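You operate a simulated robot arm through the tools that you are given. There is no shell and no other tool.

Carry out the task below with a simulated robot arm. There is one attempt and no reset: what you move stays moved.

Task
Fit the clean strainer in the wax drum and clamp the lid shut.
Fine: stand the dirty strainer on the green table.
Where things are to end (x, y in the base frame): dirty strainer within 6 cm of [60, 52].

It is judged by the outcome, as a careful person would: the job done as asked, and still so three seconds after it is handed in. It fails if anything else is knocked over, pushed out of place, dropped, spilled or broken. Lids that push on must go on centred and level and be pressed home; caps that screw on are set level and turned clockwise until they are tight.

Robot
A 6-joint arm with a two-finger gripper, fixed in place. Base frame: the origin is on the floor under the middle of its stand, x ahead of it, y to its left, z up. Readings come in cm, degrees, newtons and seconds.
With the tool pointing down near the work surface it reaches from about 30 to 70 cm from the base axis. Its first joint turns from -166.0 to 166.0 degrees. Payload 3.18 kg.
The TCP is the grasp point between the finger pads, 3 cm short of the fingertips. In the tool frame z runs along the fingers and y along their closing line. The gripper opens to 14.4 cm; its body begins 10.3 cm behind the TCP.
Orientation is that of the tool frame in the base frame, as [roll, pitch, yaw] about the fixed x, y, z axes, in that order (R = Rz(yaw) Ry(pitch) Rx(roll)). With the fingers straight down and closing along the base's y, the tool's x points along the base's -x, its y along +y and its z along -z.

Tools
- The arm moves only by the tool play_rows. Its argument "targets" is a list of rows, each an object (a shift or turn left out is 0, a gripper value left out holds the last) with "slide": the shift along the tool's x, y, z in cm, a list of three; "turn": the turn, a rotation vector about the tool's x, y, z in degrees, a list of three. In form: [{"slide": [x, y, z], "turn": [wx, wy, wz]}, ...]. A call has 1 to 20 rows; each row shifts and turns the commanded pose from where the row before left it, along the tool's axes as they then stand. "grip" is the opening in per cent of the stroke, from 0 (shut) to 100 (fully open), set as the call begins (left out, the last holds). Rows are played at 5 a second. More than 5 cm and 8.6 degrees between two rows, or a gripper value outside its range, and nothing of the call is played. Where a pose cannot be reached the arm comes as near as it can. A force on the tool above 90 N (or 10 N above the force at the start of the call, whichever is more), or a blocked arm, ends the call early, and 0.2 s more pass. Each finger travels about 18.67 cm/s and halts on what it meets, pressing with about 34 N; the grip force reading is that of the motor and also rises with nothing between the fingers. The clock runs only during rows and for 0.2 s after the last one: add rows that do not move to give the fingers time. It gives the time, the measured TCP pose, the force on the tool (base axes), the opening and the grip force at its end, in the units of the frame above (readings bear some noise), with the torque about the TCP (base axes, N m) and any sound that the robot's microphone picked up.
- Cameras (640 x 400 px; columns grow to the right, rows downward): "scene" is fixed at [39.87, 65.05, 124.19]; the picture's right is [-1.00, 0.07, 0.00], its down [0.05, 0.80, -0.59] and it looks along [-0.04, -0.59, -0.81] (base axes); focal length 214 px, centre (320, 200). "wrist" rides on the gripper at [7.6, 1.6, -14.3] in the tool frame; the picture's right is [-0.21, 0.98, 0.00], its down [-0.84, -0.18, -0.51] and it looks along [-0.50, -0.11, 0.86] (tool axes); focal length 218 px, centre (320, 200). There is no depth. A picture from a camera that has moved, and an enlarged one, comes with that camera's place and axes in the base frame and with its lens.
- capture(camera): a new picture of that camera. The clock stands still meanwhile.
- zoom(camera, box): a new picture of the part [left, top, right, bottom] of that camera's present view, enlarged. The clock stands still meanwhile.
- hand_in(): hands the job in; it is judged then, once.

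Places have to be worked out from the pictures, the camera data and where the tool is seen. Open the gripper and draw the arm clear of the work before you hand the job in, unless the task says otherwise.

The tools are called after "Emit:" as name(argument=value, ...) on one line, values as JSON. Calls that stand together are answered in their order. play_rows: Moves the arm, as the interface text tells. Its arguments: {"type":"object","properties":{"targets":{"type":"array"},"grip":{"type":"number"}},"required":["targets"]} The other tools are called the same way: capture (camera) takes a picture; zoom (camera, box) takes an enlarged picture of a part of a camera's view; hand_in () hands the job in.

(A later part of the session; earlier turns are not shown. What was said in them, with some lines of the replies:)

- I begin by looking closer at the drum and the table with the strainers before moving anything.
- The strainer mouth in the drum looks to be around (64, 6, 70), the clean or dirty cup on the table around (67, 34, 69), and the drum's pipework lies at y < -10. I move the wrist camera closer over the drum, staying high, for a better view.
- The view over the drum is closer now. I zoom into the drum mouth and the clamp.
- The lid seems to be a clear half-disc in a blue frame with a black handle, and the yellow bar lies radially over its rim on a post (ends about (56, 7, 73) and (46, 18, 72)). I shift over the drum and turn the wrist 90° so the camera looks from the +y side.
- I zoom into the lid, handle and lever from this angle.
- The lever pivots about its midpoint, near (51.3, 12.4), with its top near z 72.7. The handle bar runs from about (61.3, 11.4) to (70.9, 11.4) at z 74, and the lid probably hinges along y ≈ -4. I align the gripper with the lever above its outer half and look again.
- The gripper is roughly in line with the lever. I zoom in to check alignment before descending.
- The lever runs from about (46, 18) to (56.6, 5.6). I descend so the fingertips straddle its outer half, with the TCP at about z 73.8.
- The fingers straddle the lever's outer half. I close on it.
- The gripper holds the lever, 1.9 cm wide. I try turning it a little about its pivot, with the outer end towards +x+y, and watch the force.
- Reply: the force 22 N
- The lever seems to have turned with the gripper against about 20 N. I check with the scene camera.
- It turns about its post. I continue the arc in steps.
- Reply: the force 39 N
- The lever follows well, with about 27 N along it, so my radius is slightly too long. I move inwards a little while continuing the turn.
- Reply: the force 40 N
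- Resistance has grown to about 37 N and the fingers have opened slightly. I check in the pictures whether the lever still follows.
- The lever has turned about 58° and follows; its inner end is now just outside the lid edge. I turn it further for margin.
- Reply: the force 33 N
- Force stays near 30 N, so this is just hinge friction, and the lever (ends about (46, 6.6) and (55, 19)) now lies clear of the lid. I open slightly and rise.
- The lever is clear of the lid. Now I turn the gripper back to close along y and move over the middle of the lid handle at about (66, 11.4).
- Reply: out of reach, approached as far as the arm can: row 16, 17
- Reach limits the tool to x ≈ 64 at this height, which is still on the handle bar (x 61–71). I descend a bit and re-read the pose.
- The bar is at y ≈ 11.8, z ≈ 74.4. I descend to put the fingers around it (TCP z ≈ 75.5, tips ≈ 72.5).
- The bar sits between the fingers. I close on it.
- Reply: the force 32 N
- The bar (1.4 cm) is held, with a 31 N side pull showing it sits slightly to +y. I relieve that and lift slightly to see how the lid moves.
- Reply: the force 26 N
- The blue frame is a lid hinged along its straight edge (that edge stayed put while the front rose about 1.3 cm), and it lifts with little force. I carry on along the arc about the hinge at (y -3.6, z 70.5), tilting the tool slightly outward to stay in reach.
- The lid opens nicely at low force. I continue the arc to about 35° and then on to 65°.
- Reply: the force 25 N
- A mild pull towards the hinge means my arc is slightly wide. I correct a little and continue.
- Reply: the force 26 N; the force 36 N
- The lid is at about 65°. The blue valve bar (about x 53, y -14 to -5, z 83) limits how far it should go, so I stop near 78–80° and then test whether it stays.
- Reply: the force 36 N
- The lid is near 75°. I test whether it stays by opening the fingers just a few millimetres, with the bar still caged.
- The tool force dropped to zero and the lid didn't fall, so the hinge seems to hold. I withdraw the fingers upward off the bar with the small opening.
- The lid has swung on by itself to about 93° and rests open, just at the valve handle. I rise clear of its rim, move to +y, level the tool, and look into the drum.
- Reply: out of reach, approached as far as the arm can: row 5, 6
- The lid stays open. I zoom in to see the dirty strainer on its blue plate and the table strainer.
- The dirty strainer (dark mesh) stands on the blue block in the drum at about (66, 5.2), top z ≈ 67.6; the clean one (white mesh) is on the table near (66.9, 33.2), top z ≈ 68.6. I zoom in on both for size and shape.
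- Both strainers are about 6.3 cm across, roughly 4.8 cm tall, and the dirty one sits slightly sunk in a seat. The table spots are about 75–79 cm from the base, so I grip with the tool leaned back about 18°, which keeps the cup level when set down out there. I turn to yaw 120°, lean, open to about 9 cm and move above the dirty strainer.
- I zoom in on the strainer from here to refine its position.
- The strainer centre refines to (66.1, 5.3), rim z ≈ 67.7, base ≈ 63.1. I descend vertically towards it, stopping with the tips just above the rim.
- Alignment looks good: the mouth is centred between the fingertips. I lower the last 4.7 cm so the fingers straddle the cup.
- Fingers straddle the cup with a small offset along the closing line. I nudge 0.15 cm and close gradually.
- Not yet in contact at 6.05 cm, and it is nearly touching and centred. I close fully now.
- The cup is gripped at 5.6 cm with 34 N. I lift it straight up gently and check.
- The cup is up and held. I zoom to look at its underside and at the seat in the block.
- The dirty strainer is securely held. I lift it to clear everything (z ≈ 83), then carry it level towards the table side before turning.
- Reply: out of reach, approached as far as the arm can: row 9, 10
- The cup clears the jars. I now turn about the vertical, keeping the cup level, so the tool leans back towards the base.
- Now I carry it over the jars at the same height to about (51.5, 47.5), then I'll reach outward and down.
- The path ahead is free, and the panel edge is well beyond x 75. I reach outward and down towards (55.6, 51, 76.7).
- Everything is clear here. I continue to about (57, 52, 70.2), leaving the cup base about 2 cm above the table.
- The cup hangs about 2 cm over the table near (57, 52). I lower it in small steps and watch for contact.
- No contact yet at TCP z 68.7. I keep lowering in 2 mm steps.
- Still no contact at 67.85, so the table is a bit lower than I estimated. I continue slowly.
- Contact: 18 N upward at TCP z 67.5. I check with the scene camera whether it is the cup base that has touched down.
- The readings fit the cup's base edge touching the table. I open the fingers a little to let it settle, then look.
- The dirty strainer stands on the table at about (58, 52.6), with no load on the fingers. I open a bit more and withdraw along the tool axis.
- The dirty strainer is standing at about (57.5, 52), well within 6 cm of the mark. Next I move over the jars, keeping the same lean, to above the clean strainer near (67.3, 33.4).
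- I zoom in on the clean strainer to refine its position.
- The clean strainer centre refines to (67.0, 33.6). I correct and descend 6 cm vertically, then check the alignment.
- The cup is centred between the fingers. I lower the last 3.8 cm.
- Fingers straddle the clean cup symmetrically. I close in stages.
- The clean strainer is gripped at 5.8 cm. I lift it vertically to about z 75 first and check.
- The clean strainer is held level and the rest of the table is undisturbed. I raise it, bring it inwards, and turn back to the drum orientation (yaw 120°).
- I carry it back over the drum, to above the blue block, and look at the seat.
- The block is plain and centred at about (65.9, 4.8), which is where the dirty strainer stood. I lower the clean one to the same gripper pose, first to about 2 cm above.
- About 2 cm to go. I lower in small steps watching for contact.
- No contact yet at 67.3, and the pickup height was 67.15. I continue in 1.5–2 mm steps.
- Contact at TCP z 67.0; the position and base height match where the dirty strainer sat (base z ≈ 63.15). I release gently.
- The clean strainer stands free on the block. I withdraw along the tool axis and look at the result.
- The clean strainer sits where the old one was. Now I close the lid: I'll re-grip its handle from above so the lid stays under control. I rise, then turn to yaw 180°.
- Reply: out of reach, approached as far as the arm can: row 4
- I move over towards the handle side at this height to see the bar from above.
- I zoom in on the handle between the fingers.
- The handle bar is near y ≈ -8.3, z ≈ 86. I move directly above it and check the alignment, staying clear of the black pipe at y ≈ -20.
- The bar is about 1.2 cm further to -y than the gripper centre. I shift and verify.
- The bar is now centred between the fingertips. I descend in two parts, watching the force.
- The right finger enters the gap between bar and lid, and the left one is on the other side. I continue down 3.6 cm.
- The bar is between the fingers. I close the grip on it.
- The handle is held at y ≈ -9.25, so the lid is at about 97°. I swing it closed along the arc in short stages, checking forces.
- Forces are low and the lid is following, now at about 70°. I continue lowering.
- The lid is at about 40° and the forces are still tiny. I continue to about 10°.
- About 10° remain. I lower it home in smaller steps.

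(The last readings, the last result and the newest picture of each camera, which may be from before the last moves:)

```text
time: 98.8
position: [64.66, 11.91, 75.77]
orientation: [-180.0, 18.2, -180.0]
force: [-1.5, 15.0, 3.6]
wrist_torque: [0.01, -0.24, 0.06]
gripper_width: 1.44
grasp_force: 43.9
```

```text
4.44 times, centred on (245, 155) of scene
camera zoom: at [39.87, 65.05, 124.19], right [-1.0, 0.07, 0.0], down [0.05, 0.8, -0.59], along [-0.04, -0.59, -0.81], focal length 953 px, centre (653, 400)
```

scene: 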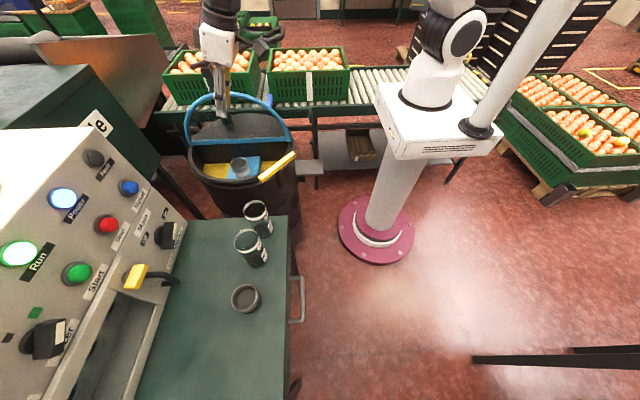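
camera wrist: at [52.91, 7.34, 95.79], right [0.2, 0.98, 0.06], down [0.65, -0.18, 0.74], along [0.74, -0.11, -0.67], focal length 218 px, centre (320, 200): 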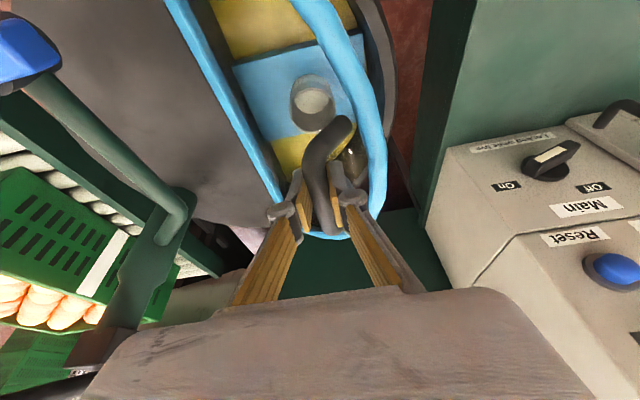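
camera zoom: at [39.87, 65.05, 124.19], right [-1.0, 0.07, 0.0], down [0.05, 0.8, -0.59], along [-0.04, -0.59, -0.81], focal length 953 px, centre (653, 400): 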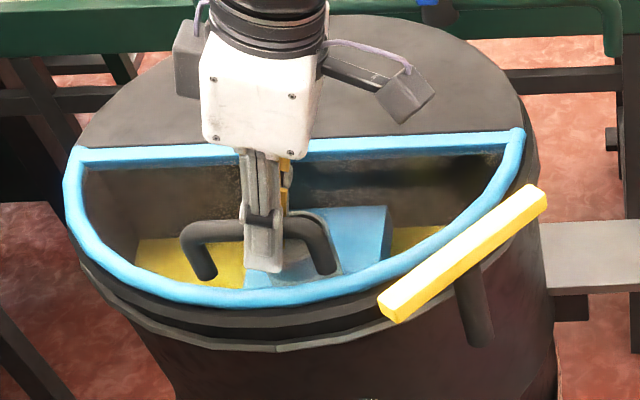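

Nearly closed; the frame sits only a few millimetres above its original position. I press down gently until it seats.

Emit:
play_rows(targets=[{"slide": [0.062, 0.06, 0.19]}, {"slide": [0.062, 0.06, 0.19]}, {}])

Emit:
play_rows(targets=[{"slide": [0.062, 0.05, 0.19]}, {}])

Emit:
zoom(camera="scene", box=[180, 110, 310, 200])

```text
time: 99.6
position: [64.66, 12.02, 75.32]
orientation: [180.0, 18.1, 180.0]
force: [1.2, 16.4, 5.8]
wrist_torque: [0.01, 0.08, 0.02]
gripper_width: 1.45
grasp_force: 44.0
```

```text
time: 100.2
position: [64.65, 11.98, 75.26]
orientation: [180.0, 18.2, -180.0]
force: [-6.2, 10.3, 26.8]
wrist_torque: [0.03, 0.42, 0.06]
gripper_width: 1.44
grasp_force: 44.2
```

```text
4.44 times, centred on (245, 155) of scene
camera zoom: at [39.87, 65.05, 124.19], right [-1.0, 0.07, 0.0], down [0.05, 0.8, -0.59], along [-0.04, -0.59, -0.81], focal length 953 px, centre (653, 400)
```

zoom: 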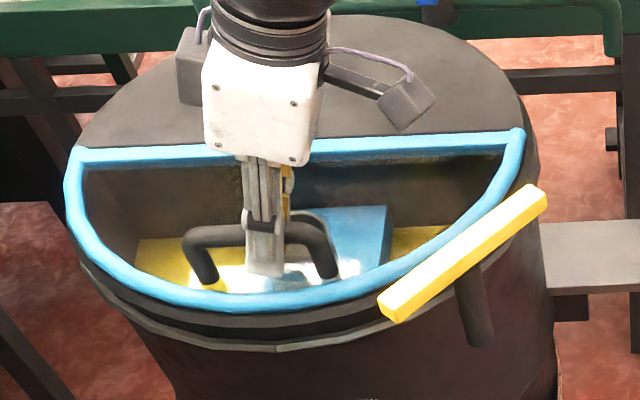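

The lid is seated, with 27 N upward reaction and the frame back at its original place. I release the handle and rise.

Emit:
play_rows(targets=[{}, {}], grip=28)

Emit:
play_rows(targets=[{"slide": [-0.46, 0, -1.43]}, {"slide": [-0.93, 0, -2.85]}, {"slide": [-0.93, 0, -2.85]}, {"slide": [-0.93, 0, -2.85]}, {}])

Emit:
zoom(camera="scene", box=[180, 110, 310, 200])

Emit:
capture(camera="wrist")

```text
time: 100.8
position: [64.64, 11.9, 74.92]
orientation: [-180.0, 17.8, -180.0]
force: [-0.2, 1.1, 0.7]
wrist_torque: [0.0, -0.01, 0.0]
gripper_width: 4.01
grasp_force: 0.1
```

```text
time: 102.0
position: [64.43, 11.9, 85.52]
orientation: [-179.9, 17.9, 179.9]
force: [-0.7, 0.2, 0.1]
wrist_torque: [0.0, 0.0, -0.01]
gripper_width: 4.03
grasp_force: 0.0
```

```text
4.44 times, centred on (245, 155) of scene
camera zoom: at [39.87, 65.05, 124.19], right [-1.0, 0.07, 0.0], down [0.05, 0.8, -0.59], along [-0.04, -0.59, -0.81], focal length 953 px, centre (653, 400)
```

zoom: 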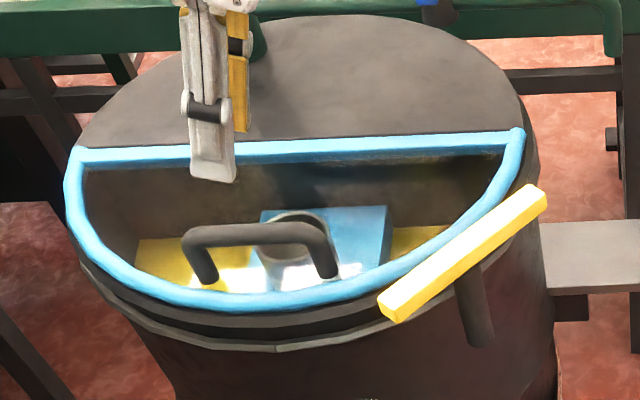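

```text
taken
camera wrist: at [52.77, 13.56, 96.86], right [0.2, 0.98, 0.06], down [0.64, -0.18, 0.74], along [0.74, -0.11, -0.67], focal length 218 px, centre (320, 200)
```

wrist: 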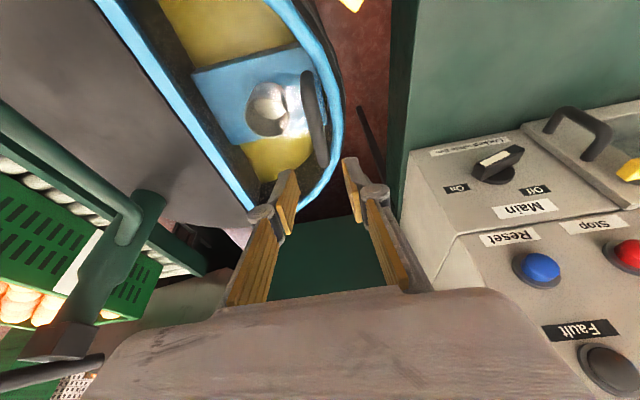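

The lid stays shut. Now the clamp lever: from the recorded arc its pivot is at (51.07, 12.24), and I gripped it at radius 4.4 cm. I move above the lever's free end, level the tool and turn to yaw about 57°.

Emit:
play_rows(targets=[{"slide": [3.33, 1.37, -1.08]}, {"slide": [3.33, 1.37, -1.08]}, {"slide": [3.33, 1.37, -1.08]}, {"turn": [0, 6, 0]}, {"turn": [0, 6, 0]}, {"turn": [0, 6, 0]}, {}])

Emit:
play_rows(targets=[{"turn": [0, 0, 8.2]}, {"turn": [0, 0, 8.2]}, {"turn": [0, 0, 8.2]}, {"turn": [0, 0, 8.2]}, {"turn": [0, 0, 8.2]}, {"turn": [0, 0, 8.2]}, {"turn": [0, 0, 8.2]}, {"turn": [0, 0, 8.2]}, {"turn": [0, 0, 8.2]}, {"turn": [0, 0, 8.2]}, {"turn": [0, 0, 8.2]}, {"turn": [0, 0, 8.2]}, {"turn": [0, 0, 8.2]}, {"turn": [0, 0, 8.2]}, {"turn": [0, 0, 8.2]}, {}])

Emit:
capture(camera="wrist")

Emit:
zoom(camera="scene", box=[180, 110, 310, 200])

```text
time: 103.6
position: [54.15, 16.11, 85.5]
orientation: [-179.9, 0.0, -180.0]
force: [-0.4, 0.5, 1.3]
wrist_torque: [-0.01, -0.01, 0.01]
gripper_width: 4.05
grasp_force: 0.0
```

```text
time: 107.0
position: [54.14, 16.15, 85.52]
orientation: [-180.0, -0.1, 56.9]
force: [-0.4, 0.8, -0.9]
wrist_torque: [-0.02, 0.0, -0.01]
gripper_width: 4.02
grasp_force: 0.0
```

```text
taken
camera wrist: at [59.69, 21.66, 99.85], right [0.71, -0.71, 0.0], down [-0.61, -0.61, 0.51], along [-0.36, -0.36, -0.86], focal length 218 px, centre (320, 200)
```

wrist: 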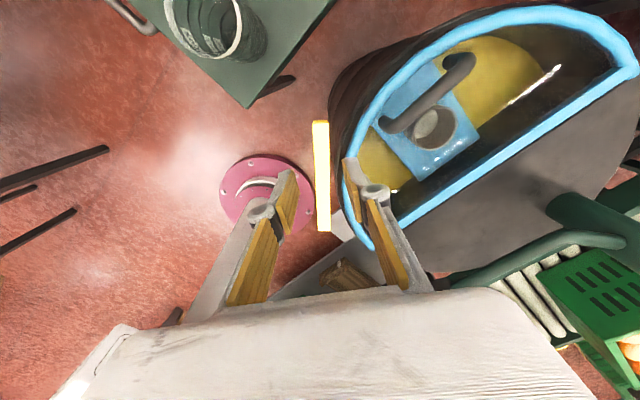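

```text
4.44 times, centred on (245, 155) of scene
camera zoom: at [39.87, 65.05, 124.19], right [-1.0, 0.07, 0.0], down [0.05, 0.8, -0.59], along [-0.04, -0.59, -0.81], focal length 953 px, centre (653, 400)
```

zoom: 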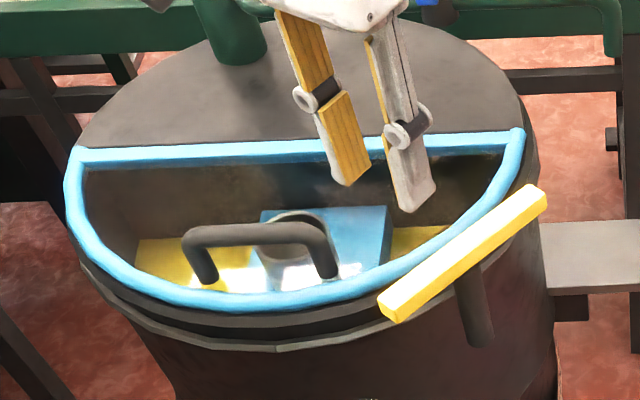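

The lever is at about 46°. I turn to match it, position over its outer part (5.5 cm from the pivot) and lower partway to check.

Emit:
play_rows(targets=[{"turn": [0, 0, 5.5]}, {"turn": [0, 0, 5.5]}, {"slide": [0.32, 0.33, 2.5]}, {"slide": [0, 0, 2.5]}, {"slide": [0, 0, 2.5]}, {}], grip=23)

Emit:
capture(camera="wrist")

Emit:
zoom(camera="scene", box=[180, 110, 310, 200])

```text
time: 108.4
position: [54.63, 16.26, 78.05]
orientation: [180.0, 0.0, 46.0]
force: [1.0, 1.1, 0.1]
wrist_torque: [0.02, -0.01, -0.03]
gripper_width: 3.31
grasp_force: 0.1
```

```text
taken
camera wrist: at [61.1, 20.63, 92.33], right [0.56, -0.83, 0.0], down [-0.71, -0.48, 0.51], along [-0.42, -0.28, -0.86], focal length 218 px, centre (320, 200)
```

wrist: 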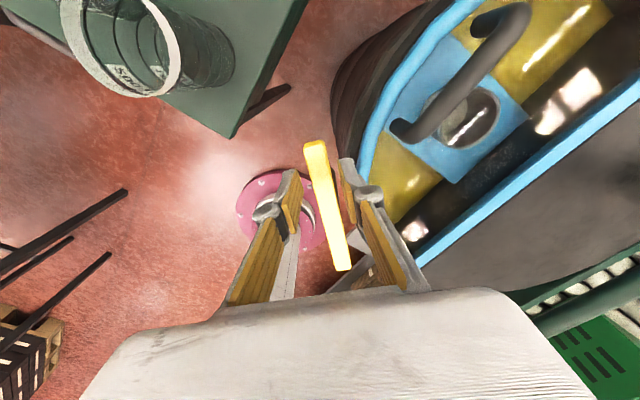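

```text
4.44 times, centred on (245, 155) of scene
camera zoom: at [39.87, 65.05, 124.19], right [-1.0, 0.07, 0.0], down [0.05, 0.8, -0.59], along [-0.04, -0.59, -0.81], focal length 953 px, centre (653, 400)
```

zoom: 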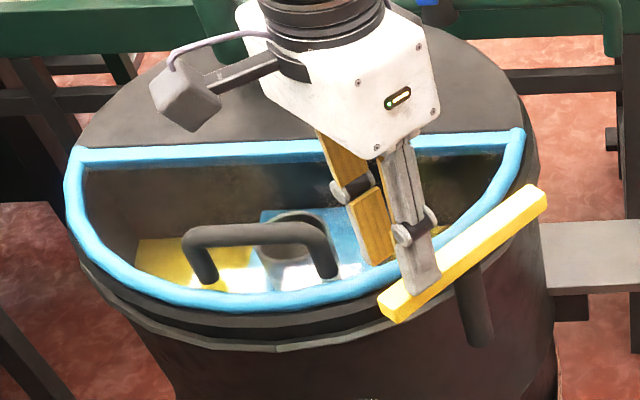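

The lever is centred between the fingers. I descend to grip height.

Emit:
play_rows(targets=[{"slide": [0, 0, 1.4]}, {"slide": [0, 0, 1.4]}, {"slide": [0, 0, 1.35]}, {}])

Emit:
zoom(camera="scene", box=[180, 110, 310, 200])

Emit:
capture(camera="wrist")

```text
time: 109.4
position: [54.53, 16.19, 73.9]
orientation: [-180.0, 0.0, 46.1]
force: [0.1, -0.4, -0.6]
wrist_torque: [-0.03, 0.03, 0.0]
gripper_width: 3.31
grasp_force: 0.1
```

```text
4.44 times, centred on (245, 155) of scene
camera zoom: at [39.87, 65.05, 124.19], right [-1.0, 0.07, 0.0], down [0.05, 0.8, -0.59], along [-0.04, -0.59, -0.81], focal length 953 px, centre (653, 400)
```

zoom: 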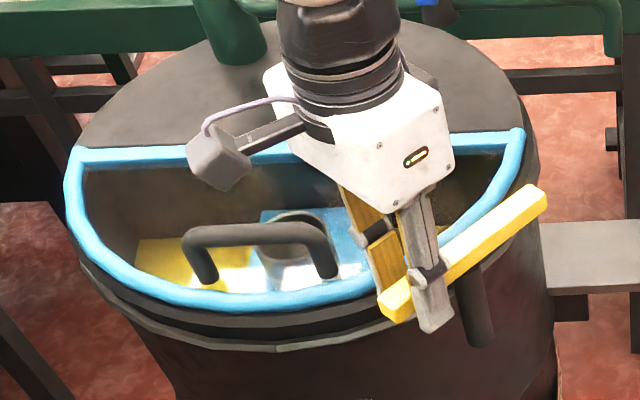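

```text
taken
camera wrist: at [60.92, 20.57, 88.2], right [0.56, -0.83, 0.0], down [-0.71, -0.48, 0.51], along [-0.42, -0.28, -0.86], focal length 218 px, centre (320, 200)
```

wrist: 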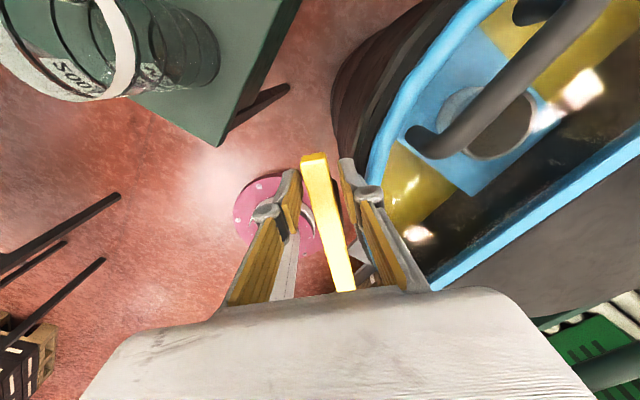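

The fingers straddle the lever. I close on it.

Emit:
play_rows(targets=[{}, {}], grip=16)

Emit:
play_rows(targets=[{}, {}, {}], grip=0)

```text
time: 110.0
position: [54.45, 16.13, 73.88]
orientation: [-180.0, -0.1, 46.0]
force: [0.2, -0.5, -0.4]
wrist_torque: [0.01, 0.01, 0.02]
gripper_width: 2.28
grasp_force: 0.1
```

```text
time: 110.8
position: [54.47, 16.12, 73.95]
orientation: [-180.0, 0.0, 46.2]
force: [1.3, -1.2, -1.3]
wrist_torque: [-0.11, -0.01, 1.15]
gripper_width: 1.91
grasp_force: 45.3
```

I have the lever. I turn it back about its pivot in stages, first 24°.

Emit:
play_rows(targets=[{"slide": [-0.03, -0.564, 0], "turn": [0, 0, -6]}, {"slide": [-0.03, -0.564, 0], "turn": [0, 0, -6]}, {"slide": [-0.03, -0.564, 0], "turn": [0, 0, -6]}, {"slide": [-0.03, -0.564, 0], "turn": [0, 0, -6]}])

Emit:
zoom(camera="scene", box=[180, 110, 310, 200])

```text
time: 111.8
position: [52.74, 17.23, 73.85]
orientation: [180.0, 0.1, 70.2]
force: [1.4, -17.3, -1.1]
wrist_torque: [-0.54, 0.04, 0.34]
gripper_width: 1.9
grasp_force: 44.8
```

```text
4.44 times, centred on (245, 155) of scene
camera zoom: at [39.87, 65.05, 124.19], right [-1.0, 0.07, 0.0], down [0.05, 0.8, -0.59], along [-0.04, -0.59, -0.81], focal length 953 px, centre (653, 400)
```

zoom: 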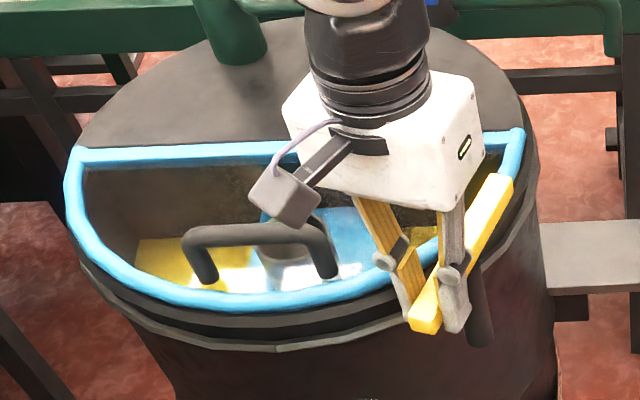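

The lever follows, with a slight inward pull. I trim the radius and continue another 30°.

Emit:
play_rows(targets=[{"slide": [-0.13, -0.55, 0], "turn": [0, 0, -6]}, {"slide": [-0.05, -0.55, 0], "turn": [0, 0, -6]}, {"slide": [-0.03, -0.55, 0], "turn": [0, 0, -6]}, {"slide": [-0.03, -0.55, 0], "turn": [0, 0, -6]}, {"slide": [-0.03, -0.55, 0], "turn": [0, 0, -6]}])

Emit:
zoom(camera="scene", box=[180, 110, 310, 200])

```text
time: 113.0
position: [50.09, 17.5, 73.91]
orientation: [179.7, 0.0, 100.1]
force: [4.9, -6.0, 6.0]
wrist_torque: [-0.22, -0.07, 0.21]
gripper_width: 1.93
grasp_force: 44.7
```

```text
4.44 times, centred on (245, 155) of scene
camera zoom: at [39.87, 65.05, 124.19], right [-1.0, 0.07, 0.0], down [0.05, 0.8, -0.59], along [-0.04, -0.59, -0.81], focal length 953 px, centre (653, 400)
```

zoom: 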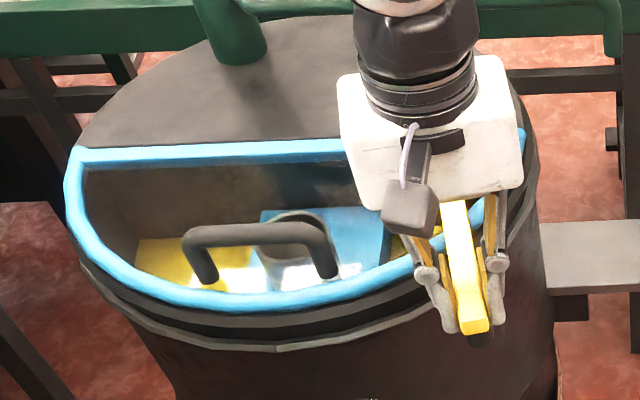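

It's turning smoothly at low force. I continue towards the radial clamped position at about 131°.

Emit:
play_rows(targets=[{"slide": [-0.03, -0.55, 0], "turn": [0, 0, -6]}, {"slide": [-0.03, -0.55, 0], "turn": [0, 0, -6]}, {"slide": [-0.03, -0.55, 0], "turn": [0, 0, -6]}, {"slide": [-0.03, -0.55, 0], "turn": [0, 0, -6]}])

Emit:
play_rows(targets=[{"slide": [-0.02, -0.37, 0], "turn": [0, 0, -4]}, {"slide": [-0.02, -0.32, 0], "turn": [0, 0, -3.5]}, {}])

Emit:
zoom(camera="scene", box=[180, 110, 310, 200])

Emit:
capture(camera="wrist")

```text
time: 114.0
position: [48.14, 16.59, 73.9]
orientation: [179.8, 0.1, 124.2]
force: [22.2, 2.7, -9.6]
wrist_torque: [0.07, -0.48, 1.08]
gripper_width: 1.93
grasp_force: 44.9
```

```text
time: 114.8
position: [47.53, 16.17, 73.88]
orientation: [179.6, 0.2, 131.7]
force: [25.7, 1.2, -6.2]
wrist_torque: [0.11, -0.43, 1.03]
gripper_width: 1.89
grasp_force: 45.2
```

```text
4.44 times, centred on (245, 155) of scene
camera zoom: at [39.87, 65.05, 124.19], right [-1.0, 0.07, 0.0], down [0.05, 0.8, -0.59], along [-0.04, -0.59, -0.81], focal length 953 px, centre (653, 400)
```

zoom: 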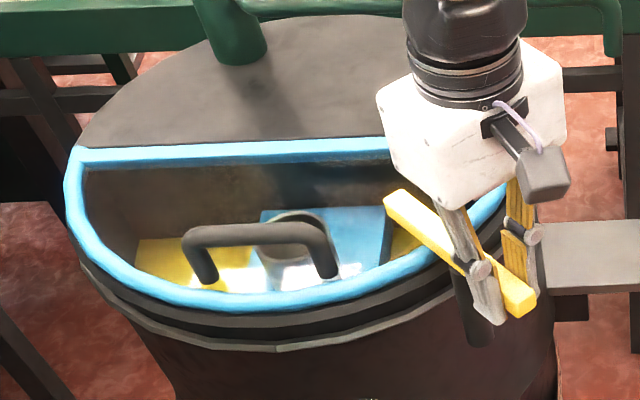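

```text
taken
camera wrist: at [43.67, 23.05, 88.2], right [0.87, 0.49, 0.01], down [0.42, -0.75, 0.51], along [0.26, -0.44, -0.86], focal length 218 px, centre (320, 200)
```

wrist: 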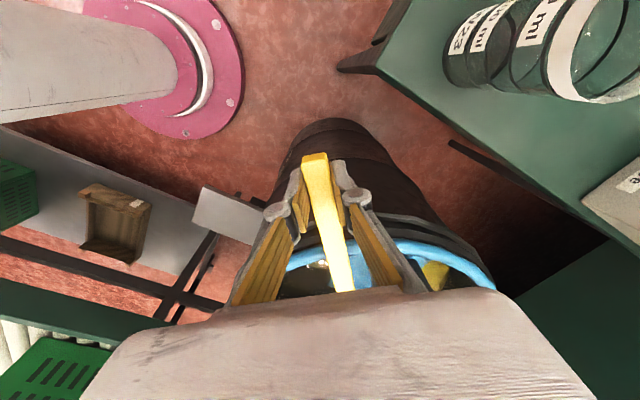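

The lever is back exactly at its original place in the picture. Before releasing I relax the stored 20 N side load so it doesn't spring on.

Emit:
play_rows(targets=[{"slide": [-0.1, 0.1, 0], "turn": [0, 0, 0.7]}, {}])

Emit:
play_rows(targets=[{"slide": [-0.05, 0.1, 0], "turn": [0, 0, 0.7]}, {}])

```text
time: 115.4
position: [47.63, 16.18, 73.74]
orientation: [179.7, 0.1, 130.9]
force: [15.5, 20.6, -2.1]
wrist_torque: [0.42, -0.41, 1.28]
gripper_width: 1.92
grasp_force: 45.4
```

```text
time: 116.0
position: [47.75, 16.29, 73.86]
orientation: [179.8, 0.1, 130.3]
force: [10.3, 30.1, 1.5]
wrist_torque: [0.61, -0.29, 1.4]
gripper_width: 1.93
grasp_force: 44.9
```

The side force and the torque cancel about the pivot, so the tool yaw just lags the lever angle. I turn the wrist slightly the other way to relieve it.

Emit:
play_rows(targets=[{"turn": [0, 0, -1.5]}, {}])

Emit:
play_rows(targets=[{"slide": [0.1, 0, 0], "turn": [0, 0, -1.5]}, {}])

```text
time: 116.6
position: [47.65, 16.35, 73.96]
orientation: [179.9, 0.0, 131.6]
force: [0.8, 29.8, 12.4]
wrist_torque: [0.75, 0.13, 1.03]
gripper_width: 1.9
grasp_force: 45.1
```

```text
time: 117.2
position: [47.66, 16.17, 74.04]
orientation: [180.0, 0.0, 132.9]
force: [2.1, 12.4, 18.9]
wrist_torque: [0.73, 0.24, -1.42]
gripper_width: 1.93
grasp_force: 44.8
```

Now the lever resists further turning, so it is at its clamped stop. I ease off a fraction and then release.

Emit:
play_rows(targets=[{"turn": [0, 0, 0.7]}, {}])

Emit:
play_rows(targets=[{}, {}], grip=18)

Emit:
play_rows(targets=[{}, {}], grip=35)

Emit:
zoom(camera="scene", box=[180, 110, 310, 200])

Emit:
capture(camera="wrist")

```text
time: 117.8
position: [47.67, 16.19, 73.73]
orientation: [-180.0, -0.1, 132.4]
force: [2.9, 5.2, 18.6]
wrist_torque: [0.0, -0.15, -0.93]
gripper_width: 1.89
grasp_force: 45.2
```

```text
time: 118.4
position: [47.55, 16.04, 73.8]
orientation: [-179.9, 0.0, 132.4]
force: [0.0, -0.9, -0.4]
wrist_torque: [-0.01, 0.01, -0.03]
gripper_width: 2.58
grasp_force: 0.0
```

```text
time: 119.0
position: [47.61, 16.15, 73.82]
orientation: [-180.0, 0.0, 132.4]
force: [-0.2, -1.2, 0.4]
wrist_torque: [0.02, 0.02, 0.01]
gripper_width: 5.03
grasp_force: 0.0
```

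```text
4.44 times, centred on (245, 155) of scene
camera zoom: at [39.87, 65.05, 124.19], right [-1.0, 0.07, 0.0], down [0.05, 0.8, -0.59], along [-0.04, -0.59, -0.81], focal length 953 px, centre (653, 400)
```

zoom: 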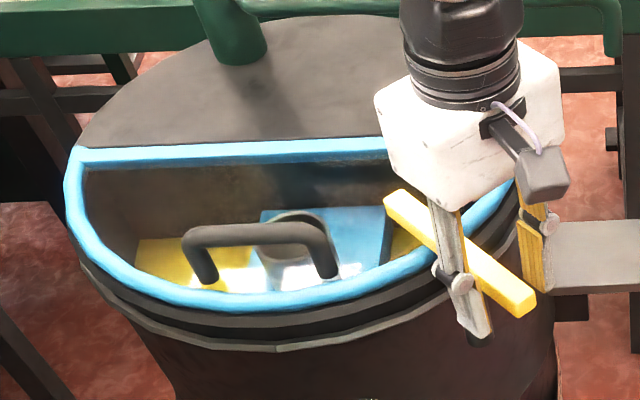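

```text
taken
camera wrist: at [43.7, 23.04, 88.19], right [0.86, 0.51, 0.0], down [0.44, -0.74, 0.51], along [0.26, -0.44, -0.86], focal length 218 px, centre (320, 200)
```

wrist: 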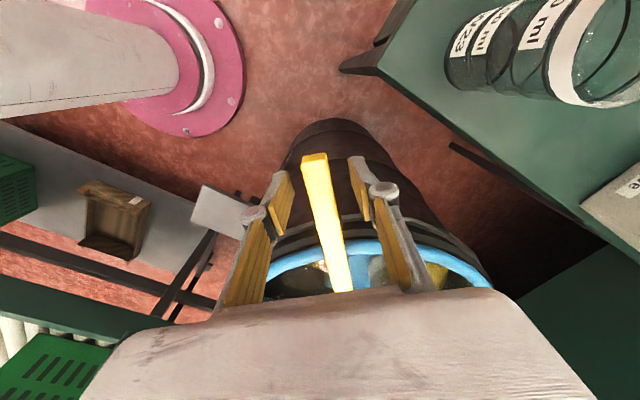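

The lever is released and lies exactly as it did at the start, clamped over the lid rim. I rise straight up and draw the arm clear.

Emit:
play_rows(targets=[{"slide": [0, 0, -2]}, {"slide": [0, 0, -3]}, {"slide": [0, 0, -4]}, {"slide": [0, 0, -4]}, {"slide": [0, 0, -4]}, {"slide": [0, 0, -4]}, {}], grip=45)

Emit:
zoom(camera="scene", box=[180, 110, 310, 200])

Emit:
capture(camera="wrist")

```text
time: 120.6
position: [47.45, 16.3, 95.01]
orientation: [180.0, 0.0, 132.5]
force: [-0.1, -0.5, 0.4]
wrist_torque: [0.0, 0.0, 0.02]
gripper_width: 6.45
grasp_force: 0.0
```

```text
4.44 times, centred on (245, 155) of scene
camera zoom: at [39.87, 65.05, 124.19], right [-1.0, 0.07, 0.0], down [0.05, 0.8, -0.59], along [-0.04, -0.59, -0.81], focal length 953 px, centre (653, 400)
```

zoom: 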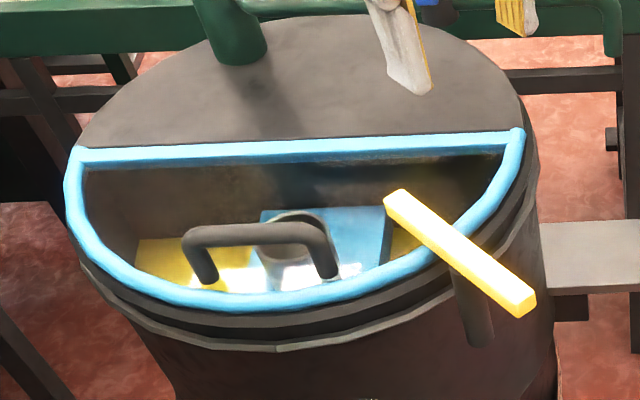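

```text
taken
camera wrist: at [43.46, 23.08, 109.34], right [0.86, 0.51, 0.0], down [0.44, -0.74, 0.51], along [0.26, -0.44, -0.86], focal length 218 px, centre (320, 200)
```

wrist: 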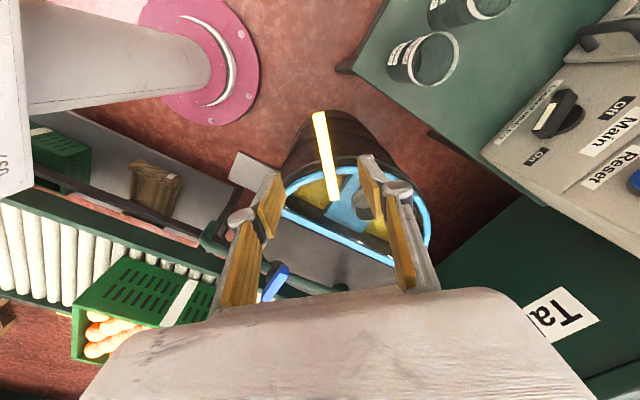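

The lid and clamp look exactly as at the start. I draw the arm back to near its starting place with the gripper open and take a last look.

Emit:
play_rows(targets=[{"slide": [2.2, -1.7, -0.5]}, {"slide": [2.2, -1.7, -0.5]}, {"slide": [2.2, -1.7, -0.5]}, {"slide": [2.2, -1.7, -0.5]}, {}, {}], grip=90)

Emit:
capture(camera="scene")

Emit:
zoom(camera="scene", box=[180, 180, 340, 320])

Emit:
zoom(camera="scene", box=[180, 110, 310, 200])

```text
time: 122.0
position: [36.65, 18.38, 96.93]
orientation: [179.9, -0.1, 132.5]
force: [0.1, 0.2, 0.3]
wrist_torque: [0.0, -0.02, 0.01]
gripper_width: 12.96
grasp_force: 0.0
```

```text
taken
```

scene: 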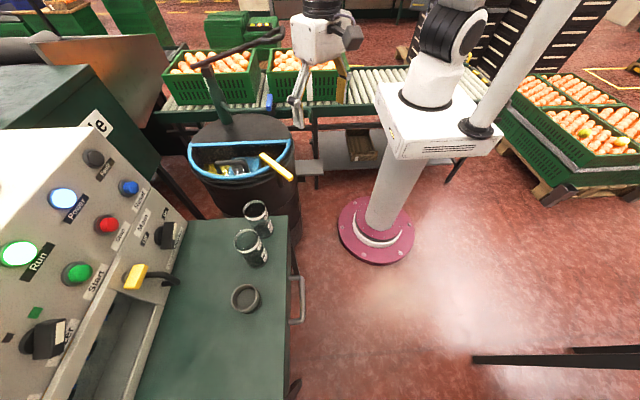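

```text
2.86 times, centred on (260, 250) of scene
camera zoom: at [39.87, 65.05, 124.19], right [-1.0, 0.07, 0.0], down [0.05, 0.8, -0.59], along [-0.04, -0.59, -0.81], focal length 613 px, centre (491, 57)
```

zoom: 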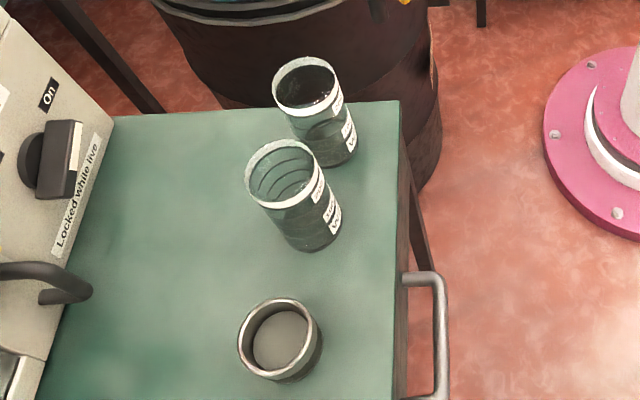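

```text
4.44 times, centred on (245, 155) of scene
camera zoom: at [39.87, 65.05, 124.19], right [-1.0, 0.07, 0.0], down [0.05, 0.8, -0.59], along [-0.04, -0.59, -0.81], focal length 953 px, centre (653, 400)
```

zoom: 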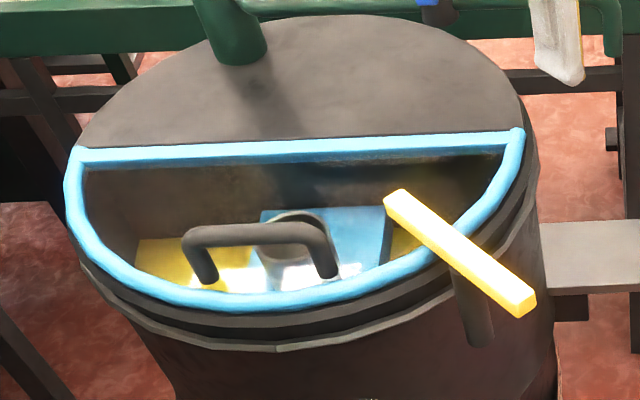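

The clean strainer is in the drum under the closed, clamped lid. The dirty one stands at about (57, 52.3), roughly 3 cm from the mark, the jars are untouched and the arm is clear. I hand the job in.

Emit:
hand_in()

```text
The job is handed in.
```

The clean strainer is in the wax drum, and the lid is closed and clamped. The dirty strainer is standing on the green table.

- **Clean strainer:** it sits on the blue block inside the drum. It is in the same place and at the same height as the old one was.
- **Lid and clamp:** the lid is pressed home. The yellow lever is back over the rim as it was at the start, turned until it met its stop.
- **Dirty strainer:** it stands upright at about (57, 52.3), roughly 3 cm from the mark at [60, 52].
- **Everything else:** the two jars and the rest of the table look undisturbed in the last pictures. The gripper is open and the arm is back near its starting place.

When I let go of the lid handle with the lid about three-quarters open, it swung the rest of the way by itself. It came to rest about upright, at or against the blue valve bar on the pipe. I saw no sign of damage.
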